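You operate a simulated robot arm through the tools that you are given. There is no shell and no other tool.

The job below is to be done with a simulated robot arm. You get a single attempt, and the scene is never put back.

Task
Slacken the broom screw, tap the broom wedge home, tighten the screw again.
Fine: use the rubber mallet and lay it back on its rest; keep fingers off the wedge. Where these are worked on the way, their far stop is far enough and under half their travel is too little: broom screw.

It is judged by the outcome, as a careful person would: the job done as asked, and still so three seconds after it is handed in. It fails if anything else is knocked over, pushed out of place, dropped, spilled or broken.

Robot
A 7-joint arm with a fingered hand, fixed in place. Base frame: the origin is on the floor under the middle of its stand, x ahead of it, y to its left, z up. Lengths are in mm, angles in degrees, forces in N, time in s.
It reaches about 1089 mm from its shoulder. Its first joint turns from -149.0 to 149.0 degrees. Payload 3.5 kg.
The TCP is the grasp point between the finger pads, 30 mm short of the fingertips. In the tool frame z runs along the fingers and y along their closing line. The gripper opens to 104 mm; its body begins 35 mm behind the TCP. The gripper is a hand of 4 fingers: y runs from the thumb to the fingers, the wrist lies at [-15, -110, -186] in the tool frame, and closing takes about 1.5 s.
Orientation is told as [roll, pitch, yaw] about the base's x, y, z axes, in that order, counted from this pose: with the fingers straight down and the wrist toward the robot, the tool's x, y and z point along [0, 1, 0], [1, 0, 0] and [0, 0, -1] of the base frame.

Tools
- The arm moves only by the tool jog_arm. Its argument "deltas" is a list of rows, each a list of 2 entries, a list of its own where there are three numbers: the shift along the tool's x, y, z in mm, then the turn, a rotation vector about the tool's x, y, z in degrees. In form: [[[tx, ty, tz], [wx, wy, wz]], ...]. A call has 1 to 20 rows; each row shifts and turns the commanded pose from where the row before left it, along the tool's axes as they then stand. "hand" is the closure in counts, from 0 (fully open) to 255 (shut), set as the call begins (left out, the last holds). Each row takes 0.2 s and may step no farther than 50 mm and 8.6 degrees from the row before; otherwise, or with a gripper value out of range, the whole call is refused. Where a pose cannot be reached the arm comes as near as it can. A force on the tool above 40 N (or 10 N above the force at the start of the call, whichever is more), or a blocked arm, ends the call early, and 0.2 s more pass. The fingers move at their own pace (about 45 mm/s each) and stop on an object; they squeeze with about 32 N. The grip force told is the motor's: it shows also when the fingers shut on nothing. Time passes only in rows, and 0.2 s behind the last, so rows that do not move let the fingers close. It gives the time, the measured TCP pose, the force on the tool (base axes), the opening and the grip force at its end, in the units of the frame above (readings bear some noise), with the torque about the TCP (base axes, N m) and any sound that the robot's microphone picked up.
- Cameras (640 x 400 px; columns grow to the right, rows downward): "scene" is fixed at [219.9, -499.9, 1599.7]; the picture's right is [0.98, 0.18, 0.00], its down [0.07, -0.37, -0.93] and it looks along [-0.17, 0.91, -0.38] (base axes); focal length 329 px, centre (320, 200). "wrist" rides on the gripper at [61, -92, -130] in the tool frame; the picture's right is [-0.81, 0.27, -0.52], its down [-0.53, -0.71, 0.46] and it looks along [-0.24, 0.64, 0.72] (tool axes); focal length 275 px, centre (320, 200). There is no depth. A picture from a camera that has moved, and an enlarged one, comes with that camera's place and axes in the base frame and with its lens.
- capture(camera): a new picture of that camera. No time passes.
- raise_lower(by): slides the trunk up (or, below 0, down) by that many mm; the arm rides with it, the base frame stays. It gives what a move gives, with no picture.
- move_fingers(index, middle, ring, thumb_bend, thumb_turn): sets how far each is bent, from 0 (flat) to 1 (curled in); at 0.3 the hand is open as for a grip, at 0.7 the pads meet at the TCP. One left out holds its place. A second passes; each finger stops where it meets its share of the squeeze, and holds until it gets a number again. A gripper value or a shape takes the hand back. It gives what a move gives, with no picture; readings hold the bend of each and the force on the fingers (four entries, about 0 where the hand has none), thumb and palm. thumb_turn goes from beside the hand (0) to across from the fingers (1), as for a grip.
- hand_shape(shape): the hand has 4 fingers and takes this shape, open, in about a second: jaw (thumb against the fingers, like two jaws); tri (thumb and two fingers); tip (a fingertip pinch); poke (one finger out to press); point (the index stretched); flat (the hand flat); cup (the hand cupped); fist (a fist). The gripper value then closes the fingers along that shape, each until it touches; the sizes above hold for jaw. It gives what a move gives, with no picture.
- enlarge(camera, box): a new picture of the part [left, top, right, bottom] of that camera's present view, enlarged. No time passes.
- close_job(): hands the job in; it is judged then, once.

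Nothing tells you positions but the pictures and the camera data. Unless the task says otherwise, let go and move clear before handing in.

The tools are called after "Call:" by a JSON object that holds its "name" and its "arguments". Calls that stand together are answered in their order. jog_arm: Moves the arm, as the interface text tells. Its arguments: {"type":"object","properties":{"deltas":{"type":"array"},"hand":{"type":"number"}},"required":["deltas"]} The other tools are called the same way: raise_lower (by) moves the trunk up or down; hand_shape (shape) gives the hand a shape; move_fingers (index, middle, ring, thumb_bend, thumb_turn) moves the fingers one by one; capture (camera) takes a picture; enlarge (camera, box) takes an enlarged picture of a part of a camera's view; close_job () hands the job in.

At the start:

```text
time: 0.0
tcp_pos: [55.2, 650.7, 1221.3]
tcp_rot: [0.0, 0.0, 0.1]
ft_force: [0.0, 0.4, -0.2]
moment: [0.0, 0.02, -0.01]
gripper_width: 103.7
finger_force: 0.1
shape: jaw
bend: [0.3, 0.3, 0.3, 0.3, 0.98]
finger forces: [0.0, 0.0, 0.0, 0.0, 0.0, 0.0]
trunk travel left (down, up): [-592.0, 118.0]
```

scene: 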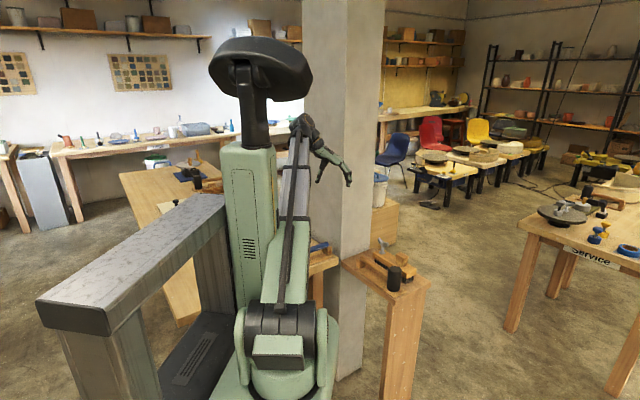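
wrist: 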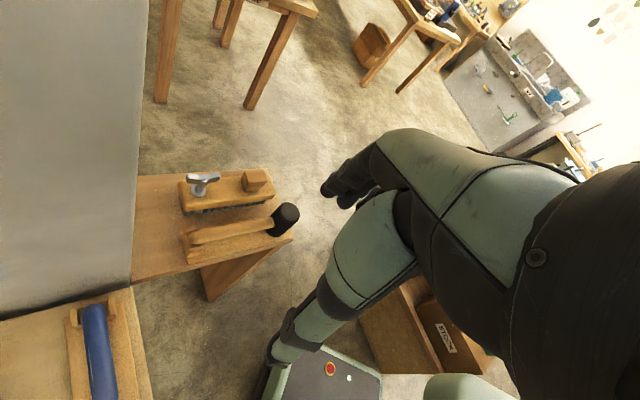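

I see a small table by the pillar with a broom head (wing screw at one end, wedge at the other) and a black-headed mallet on its rest. First I will take enlarged views to locate them.

Call:
{"name": "enlarge", "arguments": {"camera": "scene", "box": [300, 220, 460, 320]}}

Call:
{"name": "enlarge", "arguments": {"camera": "wrist", "box": [130, 150, 330, 275]}}

Call:
{"name": "capture", "arguments": {"camera": "wrist"}}

```text
4.00 times, centred on (380, 270) of scene
camera zoom: at [219.9, -499.9, 1599.7], right [0.98, 0.18, 0.0], down [0.07, -0.37, -0.93], along [-0.17, 0.91, -0.38], focal length 1315 px, centre (80, -80)
```

zoom: 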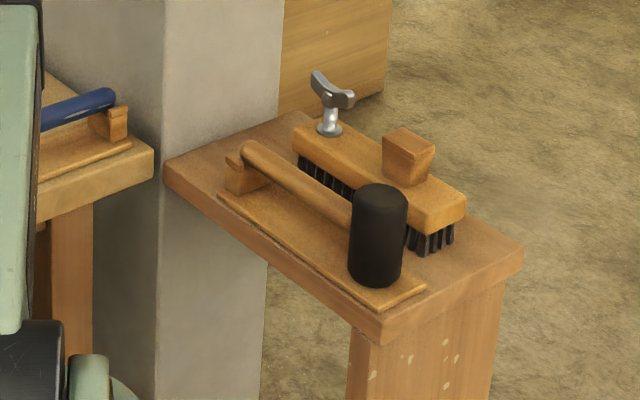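

```text
3.20 times, centred on (230, 212) of wrist
camera zoom: at [-36.6, 712.8, 1351.0], right [0.28, -0.81, 0.52], down [-0.71, -0.53, -0.46], along [0.65, -0.24, -0.72], focal length 881 px, centre (608, 160)
```

zoom: 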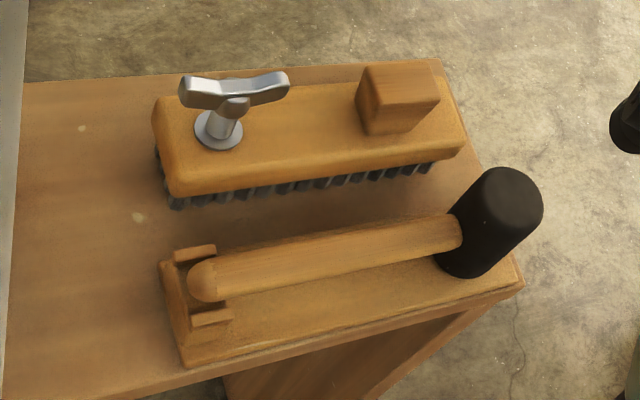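

```text
taken
camera wrist: at [-36.6, 712.8, 1351.0], right [0.28, -0.81, 0.52], down [-0.71, -0.53, -0.46], along [0.65, -0.24, -0.72], focal length 275 px, centre (320, 200)
```

wrist: 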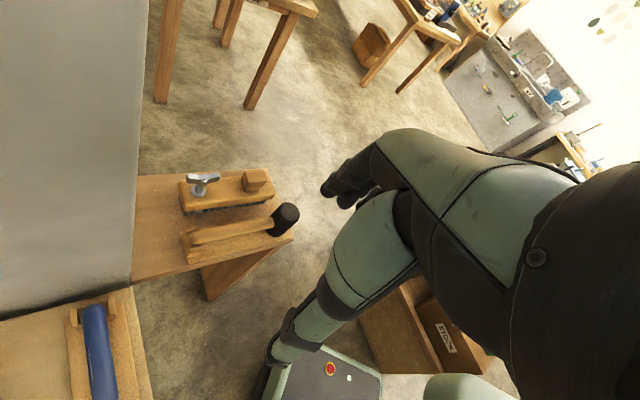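

The table is set at 45° beside the pillar. By triangulation: wing screw about (265, 787, wing at z≈885), wedge top about (343, 710, 875), mallet head about (311, 611), handle end about (180, 744, 825). Next I move the hand nearer and turn it to match the table, to see the things from closer.

Call:
{"name": "jog_arm", "arguments": {"deltas": [[[-2.75, 23.75, 42.75], [0, 0, 0]], [[-2.75, 23.75, 42.75], [0, 0, 0]], [[-2.75, 23.75, 42.75], [0, 0, 0]], [[-2.75, 23.75, 42.75], [0, 0, 0]], [[0, 0, 0], [0, 0, -7.5]], [[0, 0, 0], [0, 0, -7.5]], [[0, 0, 0], [0, 0, -7.5]], [[0, 0, 0], [0, 0, -7.5]], [[0, 0, 0], [0, 0, -7.5]], [[0, 0, 0], [0, 0, -7.5]]]}}

Call:
{"name": "capture", "arguments": {"camera": "wrist"}}

Call:
{"name": "capture", "arguments": {"camera": "scene"}}

```text
time: 2.2
tcp_pos: [149.9, 640.9, 1050.1]
tcp_rot: [0.0, -0.1, 45.2]
ft_force: [-0.6, 0.6, 0.7]
moment: [-0.01, -0.01, 0.03]
gripper_width: 103.7
finger_force: 0.0
shape: jaw
bend: [0.3, 0.3, 0.3, 0.3, 0.98]
finger forces: [0.0, 0.0, 0.0, 0.0, 0.0, 0.0]
trunk travel left (down, up): [-592.0, 118.0]
```

```text
taken
camera wrist: at [42.3, 618.8, 1180.0], right [0.77, -0.38, 0.52], down [-0.12, -0.88, -0.46], along [0.63, 0.29, -0.72], focal length 275 px, centre (320, 200)
```

wrist: 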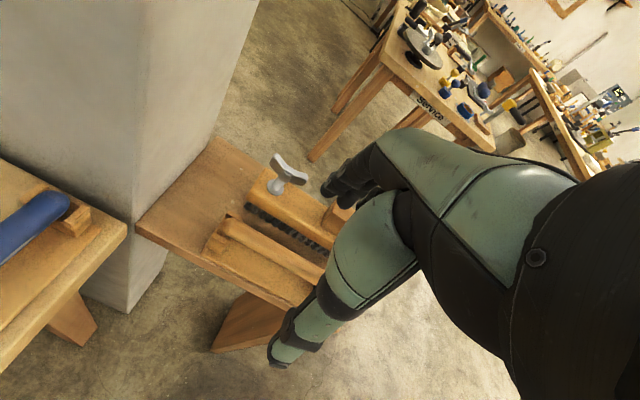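

```text
taken
```

scene: 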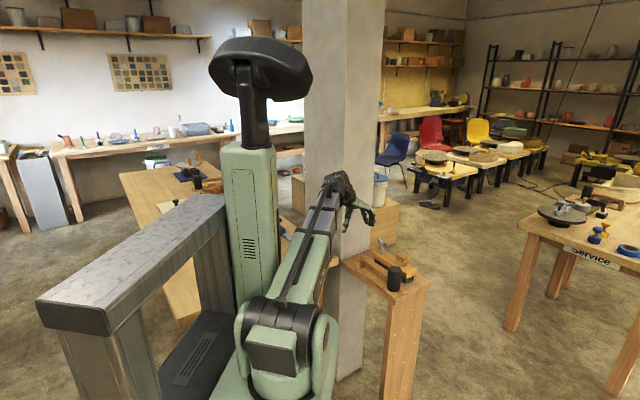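

The hand turned to 45° fine. I check the screw and the neighbouring blue item closely before choosing the grip.

Call:
{"name": "enlarge", "arguments": {"camera": "wrist", "box": [200, 130, 360, 230]}}

Call:
{"name": "enlarge", "arguments": {"camera": "scene", "box": [340, 225, 440, 300]}}

Call:
{"name": "enlarge", "arguments": {"camera": "wrist", "box": [0, 150, 320, 350]}}

```text
4.00 times, centred on (280, 180) of wrist
camera zoom: at [42.3, 618.8, 1180.0], right [0.77, -0.38, 0.52], down [-0.12, -0.88, -0.46], along [0.63, 0.29, -0.72], focal length 1101 px, centre (480, 280)
```

zoom: 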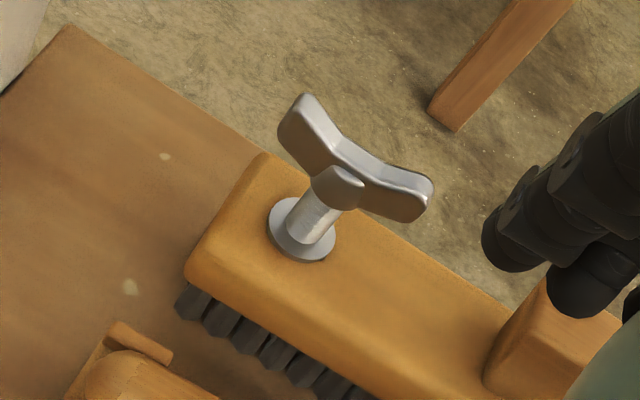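

```text
5.33 times, centred on (390, 262) of scene
camera zoom: at [219.9, -499.9, 1599.7], right [0.98, 0.18, 0.0], down [0.07, -0.37, -0.93], along [-0.17, 0.91, -0.38], focal length 1754 px, centre (-53, -133)
```

zoom: 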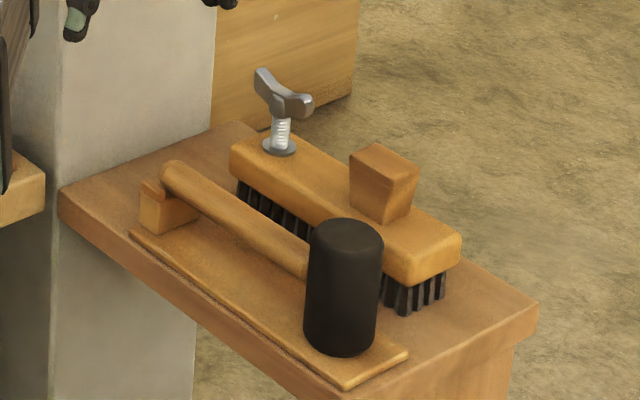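

```text
2.00 times, centred on (160, 250) of wrist
camera zoom: at [42.3, 618.8, 1180.0], right [0.77, -0.38, 0.52], down [-0.12, -0.88, -0.46], along [0.63, 0.29, -0.72], focal length 551 px, centre (640, 100)
```

zoom: 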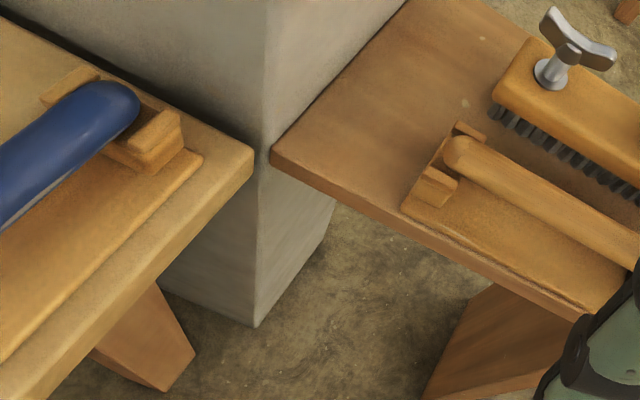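

The stem base is at about (264, 788, 836) and the wing centre at about z 878, wing lying along roughly −48°. I move above the screw at a safe height and look at it from there.

Call:
{"name": "jog_arm", "arguments": {"deltas": [[[4.5, 36.9, 10], [0, 0, 0]], [[4.5, 36.9, 10], [0, 0, 0]], [[4.5, 36.9, 10], [0, 0, 0]], [[4.5, 36.9, 10], [0, 0, 0]], [[4.5, 36.9, 10], [0, 0, 0]], [[0, 0, 0], [0, 0, 0]]]}}

Call:
{"name": "capture", "arguments": {"camera": "wrist"}}

Call:
{"name": "capture", "arguments": {"camera": "scene"}}

```text
time: 3.6
tcp_pos: [265.8, 788.1, 1000.1]
tcp_rot: [0.0, 0.0, 45.1]
ft_force: [-0.3, 0.3, 0.6]
moment: [0.03, 0.0, 0.03]
gripper_width: 103.5
finger_force: 0.0
shape: jaw
bend: [0.3, 0.3, 0.3, 0.3, 0.98]
finger forces: [0.0, 0.0, 0.1, 0.0, 0.0, 0.1]
trunk travel left (down, up): [-592.0, 118.0]
```

```text
taken
camera wrist: at [157.2, 766.0, 1129.2], right [0.77, -0.38, 0.52], down [-0.13, -0.88, -0.46], along [0.63, 0.28, -0.72], focal length 275 px, centre (320, 200)
```

wrist: 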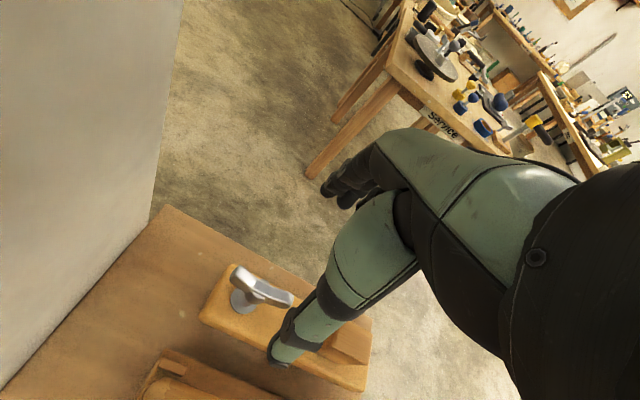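

```text
taken
```

scene: 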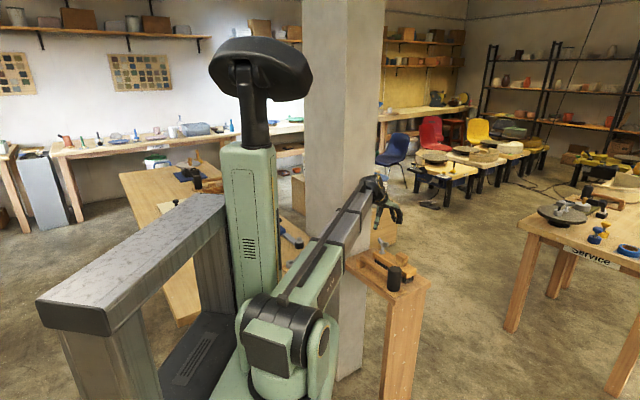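

The hand is above the screw; I enlarge the wing to read its angle and exact centre.

Call:
{"name": "enlarge", "arguments": {"camera": "wrist", "box": [180, 240, 340, 340]}}

Call:
{"name": "enlarge", "arguments": {"camera": "scene", "box": [340, 165, 440, 300]}}

```text
4.00 times, centred on (260, 290) of wrist
camera zoom: at [157.2, 766.0, 1129.2], right [0.77, -0.38, 0.52], down [-0.13, -0.88, -0.46], along [0.63, 0.28, -0.72], focal length 1101 px, centre (560, -160)
```

zoom: 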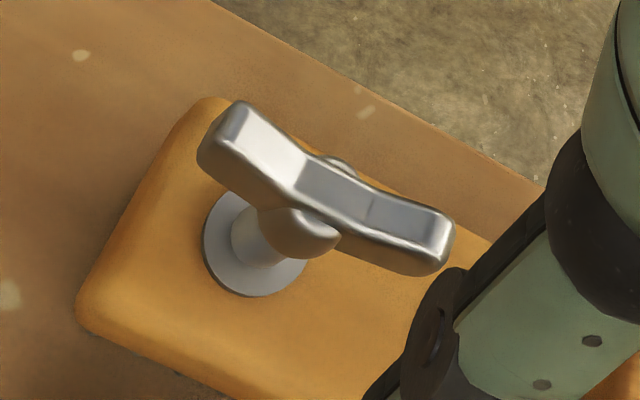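

```text
2.96 times, centred on (390, 232) of scene
camera zoom: at [219.9, -499.9, 1599.7], right [0.98, 0.18, 0.0], down [0.07, -0.37, -0.93], along [-0.17, 0.91, -0.38], focal length 974 px, centre (113, 104)
```

zoom: 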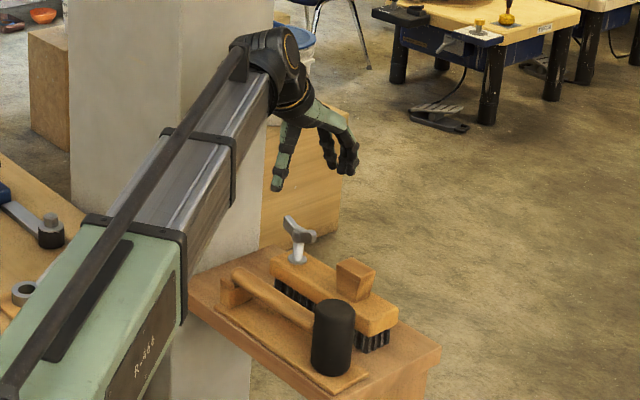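

The wing lies along −45° and is centred near (263, 787). Up here I test how far the hand can turn counter-clockwise before touching anything.

Call:
{"name": "jog_arm", "arguments": {"deltas": [[[0, 0, 0], [0, 0, -8]], [[0, 0, 0], [0, 0, -8]], [[0, 0, 0], [0, 0, -8]], [[0, 0, 0], [0, 0, -8]], [[0, 0, 0], [0, 0, -8]], [[0, 0, 0], [0, 0, -8]], [[0, 0, 0], [0, 0, -8]], [[0, 0, 0], [0, 0, -8]], [[0, 0, 0], [0, 0, -8]], [[0, 0, 0], [0, 0, -8]], [[0, 0, 0], [0, 0, -8]], [[0, 0, 0], [0, 0, 0]]]}}

Call:
{"name": "capture", "arguments": {"camera": "scene"}}

Call:
{"name": "enlarge", "arguments": {"camera": "scene", "box": [300, 140, 460, 300]}}

```text
time: 6.2
tcp_pos: [265.3, 786.7, 1000.6]
tcp_rot: [-0.1, 0.1, 133.2]
ft_force: [0.7, 0.1, -0.8]
moment: [0.01, 0.01, -0.02]
gripper_width: 103.6
finger_force: 0.0
shape: jaw
bend: [0.3, 0.3, 0.3, 0.3, 0.98]
finger forces: [0.1, 0.0, 0.0, 0.0, 0.1, 0.0]
trunk travel left (down, up): [-592.0, 118.0]
```

```text
taken
```

scene: 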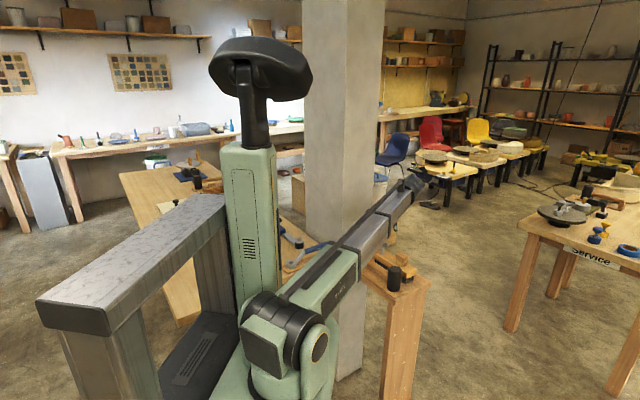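

```text
2.50 times, centred on (380, 220) of scene
camera zoom: at [219.9, -499.9, 1599.7], right [0.98, 0.18, 0.0], down [0.07, -0.37, -0.93], along [-0.17, 0.91, -0.38], focal length 822 px, centre (170, 150)
```

zoom: 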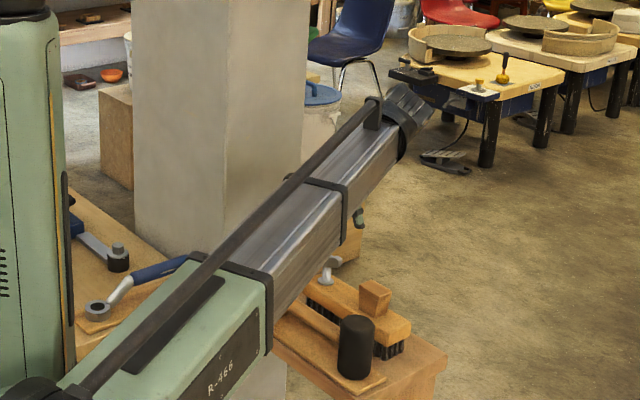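

The turn to 133° is clear of everything. I test still further counter-clockwise at this height to learn the stroke available.

Call:
{"name": "jog_arm", "arguments": {"deltas": [[[0, 0, 0], [0, 0, -8]], [[0, 0, 0], [0, 0, -8]], [[0, 0, 0], [0, 0, -8]], [[0, 0, 0], [0, 0, -8]], [[0, 0, 0], [0, 0, 0]]]}}

Call:
{"name": "enlarge", "arguments": {"camera": "scene", "box": [300, 140, 460, 300]}}

```text
time: 7.4
tcp_pos: [264.1, 786.5, 1001.2]
tcp_rot: [0.1, 0.0, 165.3]
ft_force: [-0.2, 0.1, 0.5]
moment: [-0.06, -0.01, 0.01]
gripper_width: 103.7
finger_force: 0.0
shape: jaw
bend: [0.3, 0.3, 0.3, 0.3, 0.98]
finger forces: [0.0, 0.0, 0.0, 0.0, 0.0, 0.0]
trunk travel left (down, up): [-592.0, 118.0]
```

```text
2.50 times, centred on (380, 220) of scene
camera zoom: at [219.9, -499.9, 1599.7], right [0.98, 0.18, 0.0], down [0.07, -0.37, -0.93], along [-0.17, 0.91, -0.38], focal length 822 px, centre (170, 150)
```

zoom: 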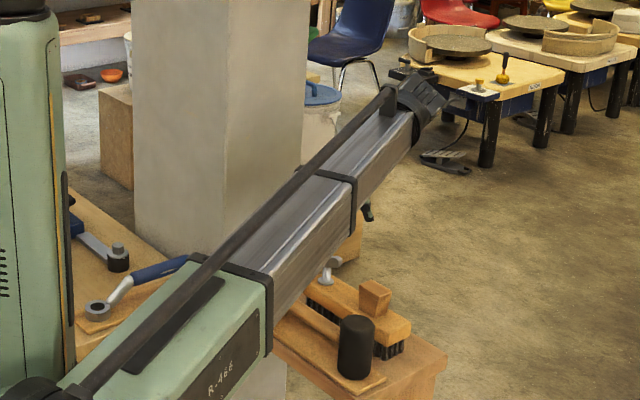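

The hand reaches 165° freely, so a stroke of at least 120° is available. I return to 45° and line up over the wing centre.

Call:
{"name": "jog_arm", "arguments": {"deltas": [[[0, 0, 0], [0, 0, 8]], [[0, 0, 0], [0, 0, 8]], [[0, 0, 0], [0, 0, 8]], [[0, 0, 0], [0, 0, 8]], [[0, 0, 0], [0, 0, 8]], [[0, 0, 0], [0, 0, 8]], [[0, 0, 0], [0, 0, 8]], [[0, 0, 0], [0, 0, 8]], [[0, 0, 0], [0, 0, 8]], [[0, 0, 0], [0, 0, 8]], [[0, 0, 0], [0, 0, 8]], [[0, 0, 0], [0, 0, 8]], [[0, 0, 0], [0, 0, 8]], [[0, 0, 0], [0, 0, 8]], [[0, 0, 0], [0, 0, 8]], [[0, 0, 0], [0, 0, 0]]]}}

```text
time: 10.8
tcp_pos: [264.5, 786.7, 999.5]
tcp_rot: [-0.1, 0.1, 45.0]
ft_force: [-0.2, -0.1, -0.2]
moment: [0.0, -0.02, -0.01]
gripper_width: 103.7
finger_force: 0.1
shape: jaw
bend: [0.3, 0.3, 0.3, 0.3, 0.98]
finger forces: [0.0, 0.0, 0.0, 0.0, 0.0, 0.0]
trunk travel left (down, up): [-592.0, 118.0]
```

Aligned at (264.5, 786.7), yaw 45. I lower straight down around the wing with fingers open, stopping with the TCP at wing height.

Call:
{"name": "jog_arm", "arguments": {"deltas": [[[0, 0, 25], [0, 0, 0]], [[0, 0, 25], [0, 0, 0]], [[0, 0, 25], [0, 0, 0]], [[0, 0, 15], [0, 0, 0]], [[0, 0, 0], [0, 0, 0]]]}}

Call:
{"name": "capture", "arguments": {"camera": "wrist"}}

Call:
{"name": "enlarge", "arguments": {"camera": "scene", "box": [320, 180, 440, 290]}}

```text
time: 12.0
tcp_pos: [263.6, 785.8, 909.4]
tcp_rot: [0.0, -0.1, 45.1]
ft_force: [0.7, 0.2, -0.1]
moment: [0.0, 0.05, -0.02]
gripper_width: 103.7
finger_force: 0.1
shape: jaw
bend: [0.3, 0.3, 0.3, 0.3, 0.98]
finger forces: [0.0, 0.0, 0.0, 0.1, 0.0, 0.0]
trunk travel left (down, up): [-592.0, 118.0]
```

```text
taken
camera wrist: at [156.4, 764.8, 1039.9], right [0.77, -0.38, 0.52], down [-0.13, -0.88, -0.46], along [0.63, 0.28, -0.72], focal length 275 px, centre (320, 200)
```

wrist: 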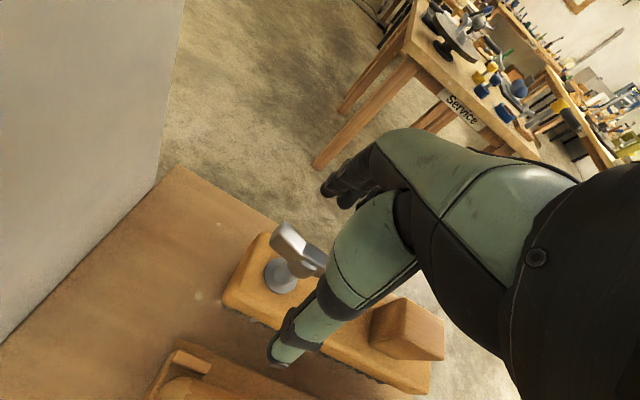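

```text
3.64 times, centred on (380, 235) of scene
camera zoom: at [219.9, -499.9, 1599.7], right [0.98, 0.18, 0.0], down [0.07, -0.37, -0.93], along [-0.17, 0.91, -0.38], focal length 1196 px, centre (102, 73)
```

zoom: 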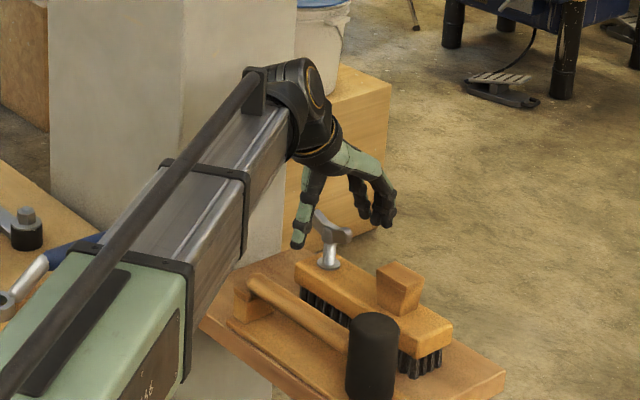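

Thumb and fingers straddle the wing well. I enlarge once more to check centring before the last 30 mm.

Call:
{"name": "enlarge", "arguments": {"camera": "wrist", "box": [220, 200, 380, 300]}}

```text
4.00 times, centred on (300, 250) of wrist
camera zoom: at [156.4, 764.8, 1039.9], right [0.77, -0.38, 0.52], down [-0.13, -0.88, -0.46], along [0.63, 0.28, -0.72], focal length 1101 px, centre (400, 0)
```

zoom: 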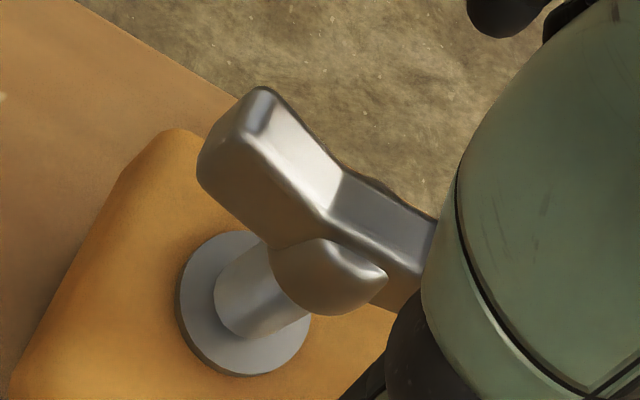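

The stem is at (262, 786), right under the TCP. I lower to z≈879 and close the jaw on the wing.

Call:
{"name": "jog_arm", "arguments": {"deltas": [[[0, 0, 15], [0, 0, 0]], [[0, 0, 15], [0, 0, 0]], [[0, 0, 0], [0, 0, 0]]]}}

Call:
{"name": "jog_arm", "arguments": {"deltas": [[[0, 0, 0], [0, 0, 0]], [[0, 0, 0], [0, 0, 0]], [[0, 0, 0], [0, 0, 0]], [[0, 0, 0], [0, 0, 0]], [[0, 0, 0], [0, 0, 0]], [[0, 0, 0], [0, 0, 0]], [[0, 0, 0], [0, 0, 0]], [[0, 0, 0], [0, 0, 0]]], "hand": 255}}

Call:
{"name": "capture", "arguments": {"camera": "wrist"}}

Call:
{"name": "enlarge", "arguments": {"camera": "scene", "box": [320, 180, 440, 290]}}

```text
time: 12.8
tcp_pos: [265.9, 786.6, 880.2]
tcp_rot: [0.0, 0.1, 45.1]
ft_force: [0.0, -0.3, -0.5]
moment: [-0.01, 0.02, -0.01]
gripper_width: 103.7
finger_force: 0.0
shape: jaw
bend: [0.3, 0.3, 0.3, 0.3, 0.98]
finger forces: [0.1, 0.0, 0.0, 0.0, 0.0, 0.0]
trunk travel left (down, up): [-592.0, 118.0]
```

```text
time: 14.6
tcp_pos: [265.2, 785.1, 880.6]
tcp_rot: [0.0, 0.0, 45.0]
ft_force: [-2.2, -7.3, -2.3]
moment: [-0.12, 0.02, -0.06]
gripper_width: 3.9
finger_force: 31.7
shape: jaw
bend: [0.7, 0.7, 0.7, 0.74, 1.0]
finger forces: [17.8, 5.2, 0.1, 0.0, 28.4, 0.0]
trunk travel left (down, up): [-592.0, 118.0]
```

```text
taken
camera wrist: at [157.0, 764.6, 1010.4], right [0.77, -0.38, 0.52], down [-0.13, -0.88, -0.45], along [0.63, 0.28, -0.72], focal length 275 px, centre (320, 200)
```

wrist: 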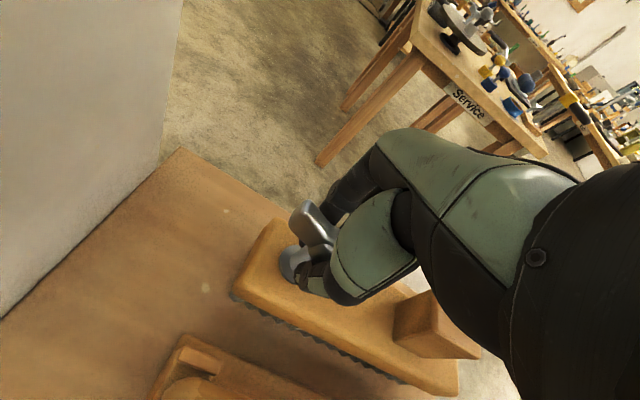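

```text
3.64 times, centred on (380, 235) of scene
camera zoom: at [219.9, -499.9, 1599.7], right [0.98, 0.18, 0.0], down [0.07, -0.37, -0.93], along [-0.17, 0.91, -0.38], focal length 1196 px, centre (102, 73)
```

zoom: 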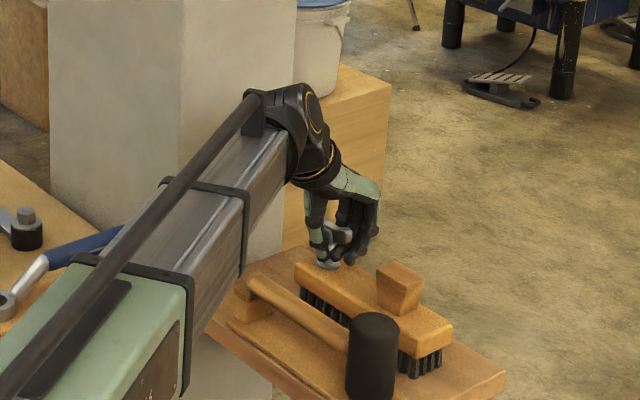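

The jaw has closed with index and thumb bearing load. I look closely at how the wing sits in the grip.

Call:
{"name": "enlarge", "arguments": {"camera": "wrist", "box": [240, 160, 400, 320]}}

Call:
{"name": "enlarge", "arguments": {"camera": "scene", "box": [360, 200, 420, 270]}}

```text
2.50 times, centred on (320, 240) of wrist
camera zoom: at [157.0, 764.6, 1010.4], right [0.77, -0.38, 0.52], down [-0.13, -0.88, -0.45], along [0.63, 0.28, -0.72], focal length 688 px, centre (320, 100)
```

zoom: 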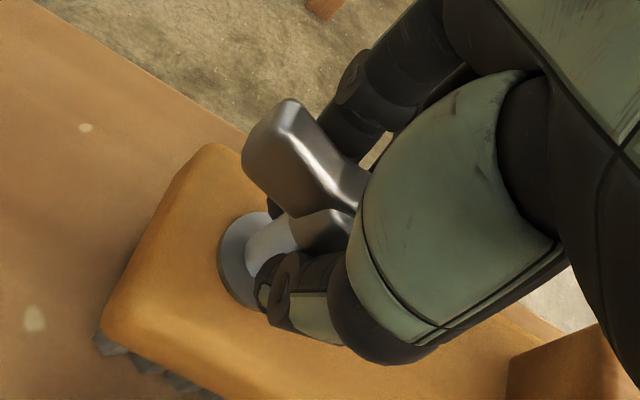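

```text
5.71 times, centred on (390, 235) of scene
camera zoom: at [219.9, -499.9, 1599.7], right [0.98, 0.18, 0.0], down [0.07, -0.37, -0.93], along [-0.17, 0.91, -0.38], focal length 1879 px, centre (-80, 0)
```

zoom: 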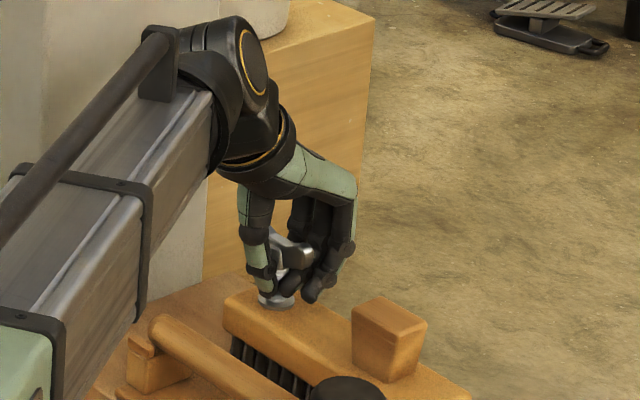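

The wing is captured between thumb and fingers. I start slackening: a first small counter-clockwise turn, watching torque and position.

Call:
{"name": "jog_arm", "arguments": {"deltas": [[[1, 0, 0], [0, 0, -6]], [[0.5, 0, 0], [0, 0, -6]], [[0, 0, 0], [0, 0, -6]], [[0, 0, 0], [0, 0, -6]], [[0, 0, 0], [0, 0, 0]]]}}

Call:
{"name": "enlarge", "arguments": {"camera": "wrist", "box": [240, 160, 400, 320]}}

Call:
{"name": "enlarge", "arguments": {"camera": "scene", "box": [350, 190, 430, 290]}}

```text
time: 15.8
tcp_pos: [264.4, 787.4, 881.1]
tcp_rot: [0.0, -0.1, 69.3]
ft_force: [0.3, -10.5, -2.3]
moment: [-0.21, 0.01, 0.01]
gripper_width: 4.0
finger_force: 32.5
shape: jaw
bend: [0.7, 0.7, 0.7, 0.74, 1.0]
finger forces: [17.0, 7.4, 0.0, 0.1, 30.1, 0.0]
trunk travel left (down, up): [-592.0, 118.0]
```

```text
2.50 times, centred on (320, 240) of wrist
camera zoom: at [174.5, 724.0, 1010.2], right [0.86, -0.03, 0.52], down [0.24, -0.86, -0.46], along [0.46, 0.52, -0.72], focal length 688 px, centre (320, 100)
```

zoom: 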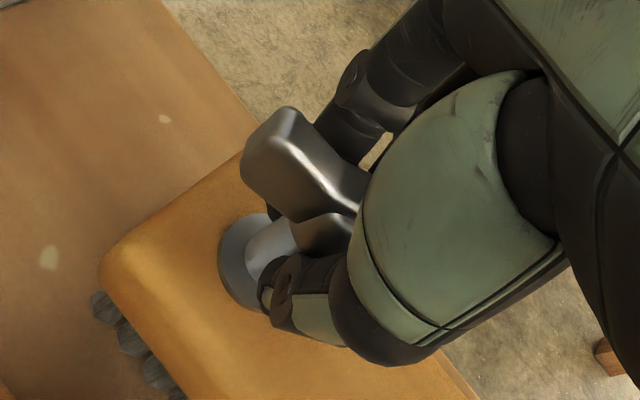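

```text
4.00 times, centred on (390, 240) of scene
camera zoom: at [219.9, -499.9, 1599.7], right [0.98, 0.18, 0.0], down [0.07, -0.37, -0.93], along [-0.17, 0.91, -0.38], focal length 1315 px, centre (40, 40)
```

zoom: 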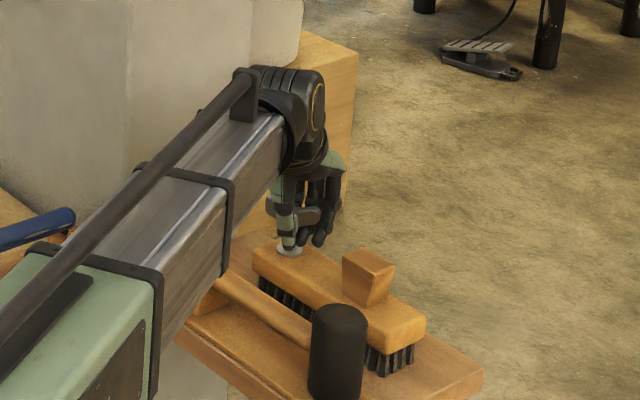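

The wing turns with the hand, with hardly any torque, and the broom stays put. I carry on turning.

Call:
{"name": "jog_arm", "arguments": {"deltas": [[[0, 0, 0], [0, 0, -7]], [[0, 0, 0], [0, 0, -7]], [[0, 0, 0], [0, 0, -7]], [[0, 0, 0], [0, 0, -7]], [[0, 0, 0], [0, 0, 0]]]}}

Call:
{"name": "jog_arm", "arguments": {"deltas": [[[0, 0, 0], [0, 0, -7]], [[0, 0, 0], [0, 0, -7]], [[0, 0, 0], [0, 0, -7]], [[0, 0, 0], [0, 0, -7]], [[0, 0, 0], [0, 0, 0]]]}}

Call:
{"name": "enlarge", "arguments": {"camera": "wrist", "box": [240, 160, 400, 320]}}

Call:
{"name": "enlarge", "arguments": {"camera": "scene", "box": [350, 190, 430, 290]}}

```text
time: 17.0
tcp_pos: [263.1, 786.9, 879.2]
tcp_rot: [0.0, -0.1, 97.2]
ft_force: [-4.0, -1.9, 0.9]
moment: [-0.02, 0.15, -0.04]
gripper_width: 3.7
finger_force: 32.0
shape: jaw
bend: [0.7, 0.7, 0.7, 0.75, 1.0]
finger forces: [20.7, 6.5, 0.2, 0.1, 27.4, 0.0]
trunk travel left (down, up): [-592.0, 118.0]
```

```text
time: 18.2
tcp_pos: [263.2, 787.9, 880.3]
tcp_rot: [-0.1, 0.0, 125.2]
ft_force: [-9.8, 0.0, 1.1]
moment: [-0.02, 0.21, -0.04]
gripper_width: 3.1
finger_force: 32.5
shape: jaw
bend: [0.68, 0.7, 0.7, 0.75, 1.0]
finger forces: [23.3, 6.5, 0.4, 0.1, 25.1, 0.0]
trunk travel left (down, up): [-592.0, 118.0]
```

```text
2.50 times, centred on (320, 240) of wrist
camera zoom: at [266.0, 678.0, 1010.2], right [0.5, 0.69, 0.52], down [0.85, -0.28, -0.46], along [-0.17, 0.67, -0.72], focal length 688 px, centre (320, 100)
```

zoom: 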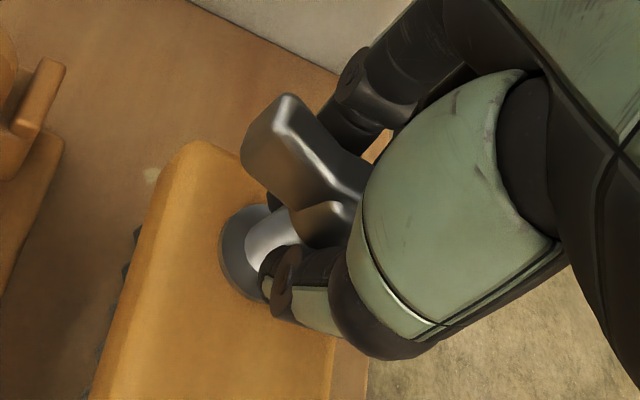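

```text
4.00 times, centred on (390, 240) of scene
camera zoom: at [219.9, -499.9, 1599.7], right [0.98, 0.18, 0.0], down [0.07, -0.37, -0.93], along [-0.17, 0.91, -0.38], focal length 1315 px, centre (40, 40)
```

zoom: 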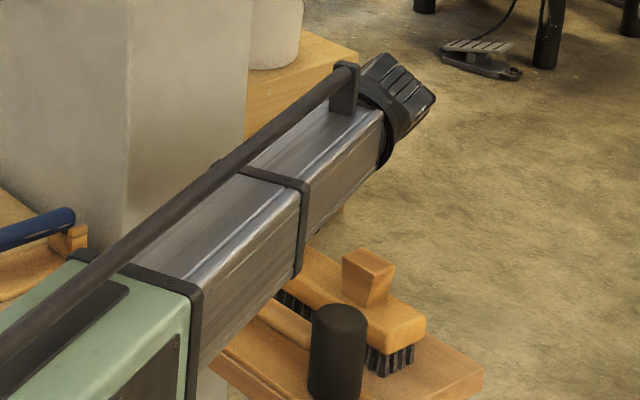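

The wing has turned about 80° with no stop yet. I continue toward 165°.

Call:
{"name": "jog_arm", "arguments": {"deltas": [[[0, 0, 0], [0, 0, -7]], [[0, 0, 0], [0, 0, -7]], [[0, 0, 0], [0, 0, -7]], [[0, 0, 0], [0, 0, 0]]]}}

Call:
{"name": "enlarge", "arguments": {"camera": "wrist", "box": [240, 160, 400, 320]}}

Call:
{"name": "jog_arm", "arguments": {"deltas": [[[0, 0, 0], [0, 0, -7]], [[0, 0, 0], [0, 0, -7]], [[0, 0, 0], [0, 0, -5]], [[0, 0, 0], [0, 0, 0]]]}}

Call:
{"name": "enlarge", "arguments": {"camera": "wrist", "box": [240, 160, 400, 320]}}

Call:
{"name": "enlarge", "arguments": {"camera": "scene", "box": [350, 190, 430, 290]}}

```text
time: 19.2
tcp_pos: [263.1, 788.0, 879.7]
tcp_rot: [-0.1, -0.1, 146.2]
ft_force: [-10.6, 0.1, 1.2]
moment: [-0.01, 0.29, -0.04]
gripper_width: 2.7
finger_force: 32.6
shape: jaw
bend: [0.67, 0.7, 0.7, 0.75, 1.0]
finger forces: [25.0, 5.5, 0.4, 0.0, 23.8, 0.0]
trunk travel left (down, up): [-592.0, 118.0]
```

```text
2.50 times, centred on (320, 240) of wrist
camera zoom: at [305.4, 686.2, 1010.1], right [0.22, 0.83, 0.52], down [0.89, 0.05, -0.46], along [-0.4, 0.56, -0.72], focal length 688 px, centre (320, 100)
```

zoom: 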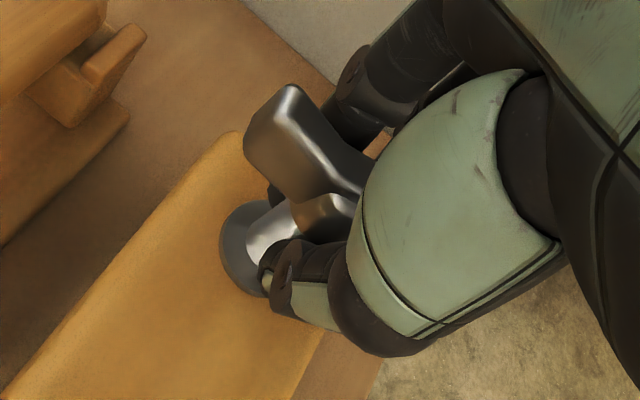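

```text
time: 20.2
tcp_pos: [264.1, 788.4, 880.4]
tcp_rot: [-0.1, 0.0, 165.2]
ft_force: [-11.5, 4.0, 2.9]
moment: [-0.1, 0.31, -0.03]
gripper_width: 2.8
finger_force: 32.0
shape: jaw
bend: [0.66, 0.7, 0.7, 0.76, 1.0]
finger forces: [26.6, 4.9, 3.2, 0.1, 23.5, 0.1]
trunk travel left (down, up): [-592.0, 118.0]
```

```text
2.50 times, centred on (320, 240) of wrist
camera zoom: at [336.1, 705.8, 1010.0], right [-0.06, 0.85, 0.52], down [0.83, 0.33, -0.45], along [-0.56, 0.4, -0.72], focal length 688 px, centre (320, 100)
```

zoom: 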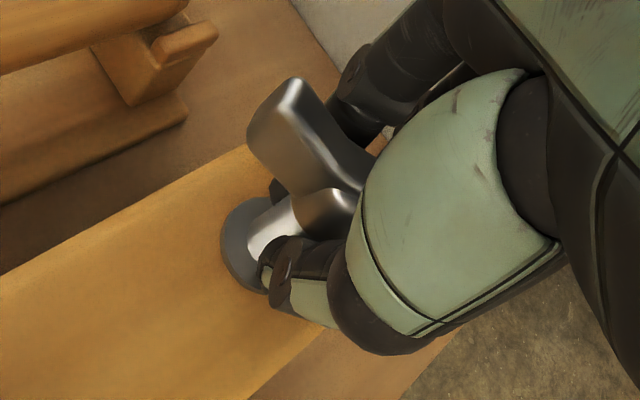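

```text
4.00 times, centred on (390, 240) of scene
camera zoom: at [219.9, -499.9, 1599.7], right [0.98, 0.18, 0.0], down [0.07, -0.37, -0.93], along [-0.17, 0.91, -0.38], focal length 1315 px, centre (40, 40)
```

zoom: 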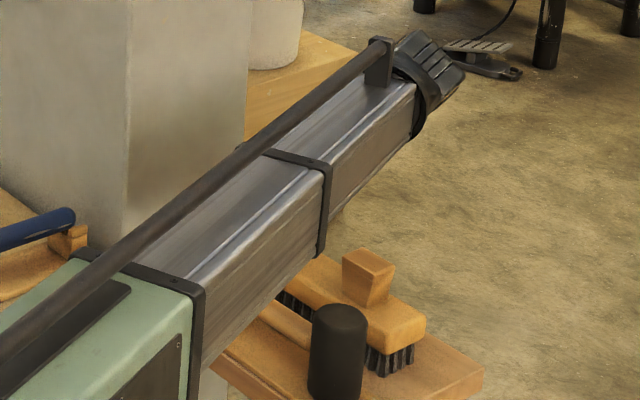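

The wing has turned about 120° and is rising slightly on its thread, with no stop felt. I try turning a bit further in this stroke.

Call:
{"name": "jog_arm", "arguments": {"deltas": [[[0, 0, -0.5], [0, 0, -7]], [[0, 0, -0.5], [0, 0, -7]], [[0, 0, -0.5], [0, 0, -7]], [[0, 0, 0], [0, 0, 0]]]}}

Call:
{"name": "enlarge", "arguments": {"camera": "wrist", "box": [240, 160, 400, 320]}}

Call:
{"name": "capture", "arguments": {"camera": "scene"}}

```text
time: 21.2
tcp_pos: [263.4, 786.1, 880.6]
tcp_rot: [-0.2, 0.1, -174.0]
ft_force: [-9.3, 21.7, -4.2]
moment: [0.15, 0.19, -0.04]
gripper_width: 2.7
finger_force: 32.2
shape: jaw
bend: [0.66, 0.7, 0.7, 0.76, 1.0]
finger forces: [22.5, 14.4, 4.5, 0.0, 26.5, 0.0]
out of reach, approached as far as the arm can: row 3
trunk travel left (down, up): [-592.0, 118.0]
```

```text
2.50 times, centred on (320, 240) of wrist
camera zoom: at [360.0, 735.7, 1010.4], right [-0.36, 0.78, 0.52], down [0.65, 0.61, -0.45], along [-0.67, 0.18, -0.73], focal length 688 px, centre (320, 100)
```

zoom: 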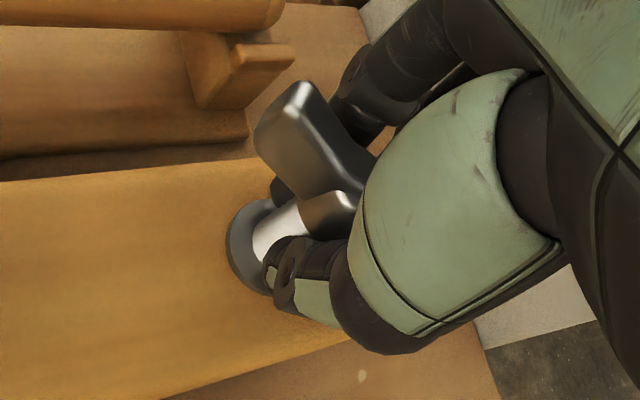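

```text
taken
```

scene: 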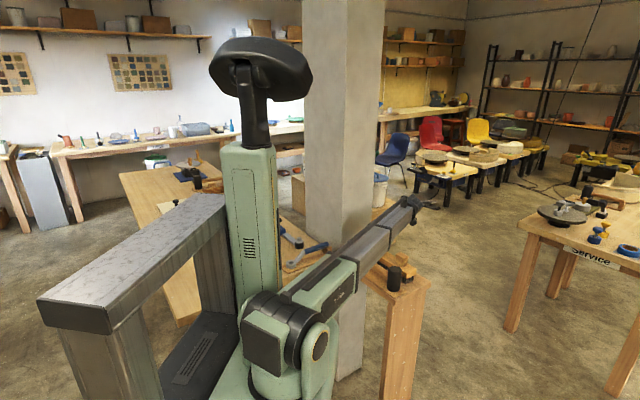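

I've turned about 141° and reached the arm's turning limit, with no stop yet. I open partly, lift clear, and turn the hand back for a second stroke.

Call:
{"name": "jog_arm", "arguments": {"deltas": [[[0, 0, 0], [0, 0, 0]], [[0, 0, 0], [0, 0, 0]], [[0, 0, 0], [0, 0, 0]], [[0, 0, 0], [0, 0, 0]], [[0, 0, 0], [0, 0, 0]]], "hand": 120}}

Call:
{"name": "enlarge", "arguments": {"camera": "wrist", "box": [240, 160, 400, 320]}}

```text
time: 22.4
tcp_pos: [263.0, 784.2, 881.0]
tcp_rot: [-0.1, 0.1, -174.0]
ft_force: [-1.2, -0.1, -0.5]
moment: [-0.01, 0.02, 0.03]
gripper_width: 54.6
finger_force: 0.1
shape: jaw
bend: [0.74, 0.43, 0.4, 0.68, 1.0]
finger forces: [0.0, 0.0, 0.0, 0.0, 0.0, 0.0]
trunk travel left (down, up): [-592.0, 118.0]
```

```text
2.50 times, centred on (320, 240) of wrist
camera zoom: at [360.3, 732.7, 1011.8], right [-0.36, 0.78, 0.52], down [0.65, 0.61, -0.45], along [-0.67, 0.18, -0.72], focal length 688 px, centre (320, 100)
```

zoom: 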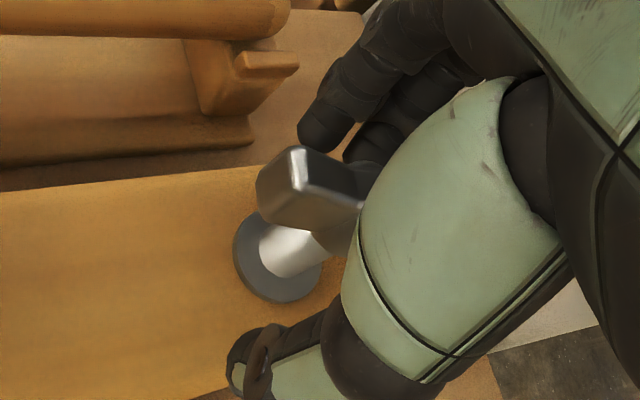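

The grip is released cleanly and the wing is free between the fingers. I lift straight up by 80 mm.

Call:
{"name": "jog_arm", "arguments": {"deltas": [[[0, 0, -20], [0, 0, 0]], [[0, 0, -30], [0, 0, 0]], [[0, 0, -40], [0, 0, 0]], [[0, 0, 0], [0, 0, 0]]]}}

Call:
{"name": "capture", "arguments": {"camera": "wrist"}}

Call:
{"name": "enlarge", "arguments": {"camera": "scene", "box": [320, 160, 440, 300]}}

```text
time: 23.4
tcp_pos: [263.8, 782.6, 972.0]
tcp_rot: [-0.1, 0.2, -174.0]
ft_force: [-0.1, 0.0, 0.7]
moment: [0.0, 0.02, -0.01]
gripper_width: 54.9
finger_force: 0.1
shape: jaw
bend: [0.74, 0.43, 0.4, 0.68, 1.0]
finger forces: [0.0, 0.0, 0.0, 0.0, 0.1, 0.1]
trunk travel left (down, up): [-592.0, 118.0]
```

```text
taken
camera wrist: at [361.2, 731.7, 1101.9], right [-0.36, 0.78, 0.52], down [0.65, 0.61, -0.45], along [-0.67, 0.18, -0.72], focal length 275 px, centre (320, 200)
```

wrist: 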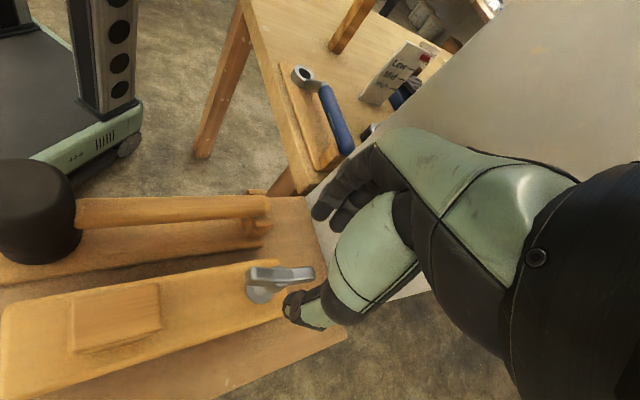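

```text
2.86 times, centred on (380, 230) of scene
camera zoom: at [219.9, -499.9, 1599.7], right [0.98, 0.18, 0.0], down [0.07, -0.37, -0.93], along [-0.17, 0.91, -0.38], focal length 940 px, centre (149, 114)
```

zoom: 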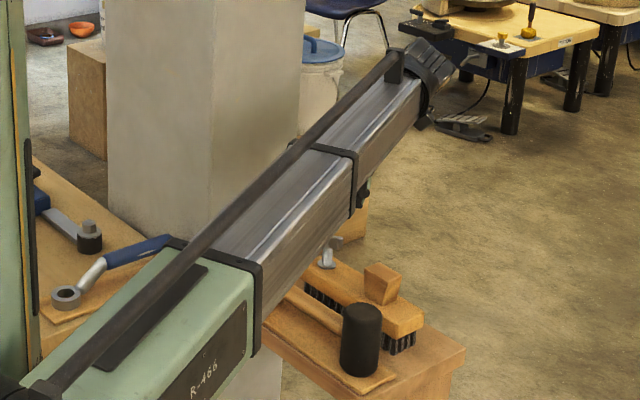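

From here the whole bench is visible. I enlarge the wing to measure its present angle and also the mallet and wedge for later.

Call:
{"name": "enlarge", "arguments": {"camera": "wrist", "box": [220, 235, 340, 310]}}

Call:
{"name": "enlarge", "arguments": {"camera": "wrist", "box": [0, 150, 320, 350]}}

```text
5.33 times, centred on (280, 272) of wrist
camera zoom: at [361.2, 731.7, 1101.9], right [-0.36, 0.78, 0.52], down [0.65, 0.61, -0.45], along [-0.67, 0.18, -0.72], focal length 1468 px, centre (533, -187)
```

zoom: 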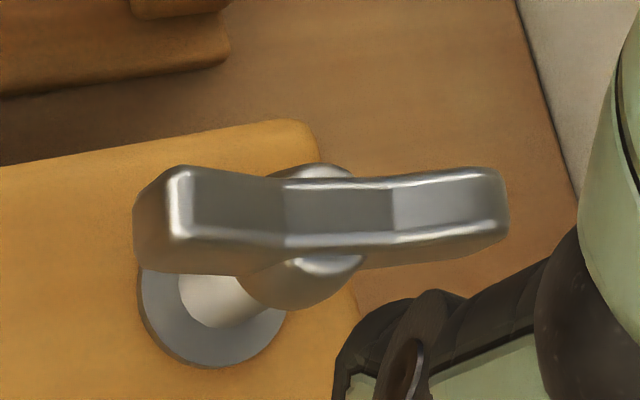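

```text
2.00 times, centred on (160, 250) of wrist
camera zoom: at [361.2, 731.7, 1101.9], right [-0.36, 0.78, 0.52], down [0.65, 0.61, -0.45], along [-0.67, 0.18, -0.72], focal length 551 px, centre (640, 100)
```

zoom: 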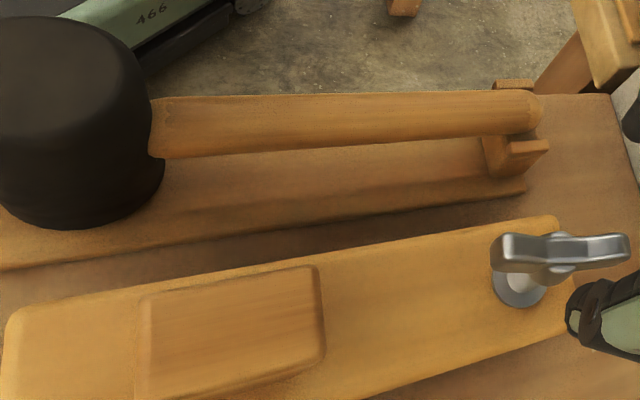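

The wing now lies along about −56° (it moved a little further open as I released, so about 170° in all). The matching hand angle is 34°, so I turn back to it with the jaw open.

Call:
{"name": "jog_arm", "arguments": {"deltas": [[[0, 0, -10], [0, 0, 8]], [[0, 0, 0], [0, 0, 8]], [[0, 0, 0], [0, 0, 8]], [[0, 0, 0], [0, 0, 8]], [[0, 0, 0], [0, 0, 8]], [[0, 0, 0], [0, 0, 8]], [[0, 0, 0], [0, 0, 8]], [[0, 0, 0], [0, 0, 8]], [[0, 0, 0], [0, 0, 8]], [[0, 0, 0], [0, 0, 8]], [[0, 0, 0], [0, 0, 8]], [[0, 0, 0], [0, 0, 8]], [[0, 0, 0], [0, 0, 8]], [[0, 0, 0], [0, 0, 8]], [[0, 0, 0], [0, 0, 8]], [[0, 0, 0], [0, 0, 8]], [[0, 0, 0], [0, 0, 8]], [[0, 0, 0], [0, 0, 8]], [[0, 0, 0], [0, 0, 8]], [[0, 0, 0], [0, 0, 0]]], "hand": 0}}

Call:
{"name": "capture", "arguments": {"camera": "wrist"}}

Call:
{"name": "enlarge", "arguments": {"camera": "scene", "box": [320, 160, 440, 300]}}

```text
time: 27.6
tcp_pos: [262.0, 783.3, 981.5]
tcp_rot: [0.1, 0.0, 33.9]
ft_force: [0.1, -0.3, 1.2]
moment: [-0.01, 0.03, 0.0]
gripper_width: 103.7
finger_force: 0.2
shape: jaw
bend: [0.3, 0.3, 0.3, 0.3, 0.98]
finger forces: [0.0, 0.0, 0.0, 0.0, 0.1, 0.1]
trunk travel left (down, up): [-592.0, 118.0]
```

```text
taken
camera wrist: at [151.3, 783.2, 1112.0], right [0.68, -0.52, 0.52], down [-0.29, -0.84, -0.46], along [0.67, 0.16, -0.72], focal length 275 px, centre (320, 200)
```

wrist: 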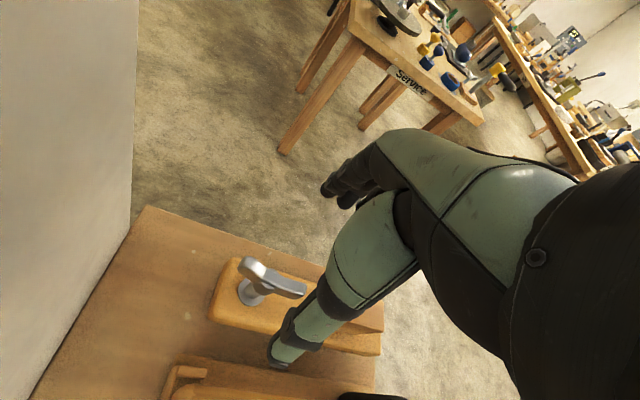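

```text
2.86 times, centred on (380, 230) of scene
camera zoom: at [219.9, -499.9, 1599.7], right [0.98, 0.18, 0.0], down [0.07, -0.37, -0.93], along [-0.17, 0.91, -0.38], focal length 940 px, centre (149, 114)
```

zoom: 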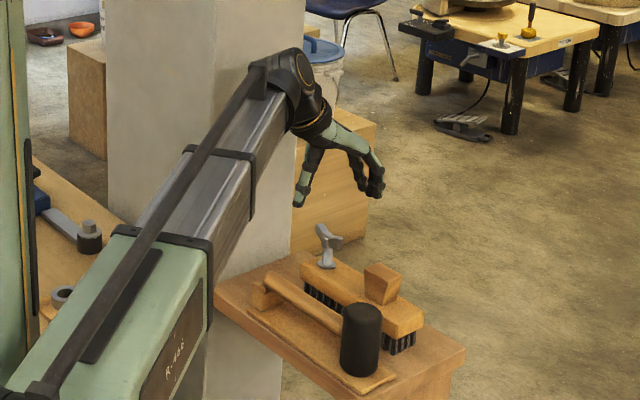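

The hand is back at 34°. I measure the wing again from this side.

Call:
{"name": "enlarge", "arguments": {"camera": "wrist", "box": [200, 235, 320, 310]}}

Call:
{"name": "enlarge", "arguments": {"camera": "scene", "box": [360, 220, 420, 270]}}

```text
5.33 times, centred on (260, 272) of wrist
camera zoom: at [151.3, 783.2, 1112.0], right [0.68, -0.52, 0.52], down [-0.29, -0.84, -0.46], along [0.67, 0.16, -0.72], focal length 1468 px, centre (640, -187)
```

zoom: 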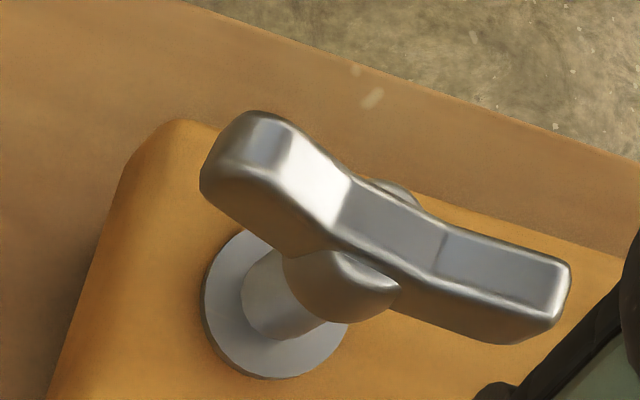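

```text
8.00 times, centred on (390, 245) of scene
camera zoom: at [219.9, -499.9, 1599.7], right [0.98, 0.18, 0.0], down [0.07, -0.37, -0.93], along [-0.17, 0.91, -0.38], focal length 2630 px, centre (-240, -160)
```

zoom: 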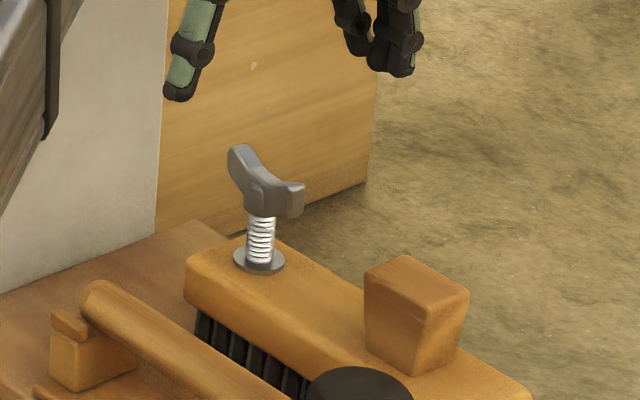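

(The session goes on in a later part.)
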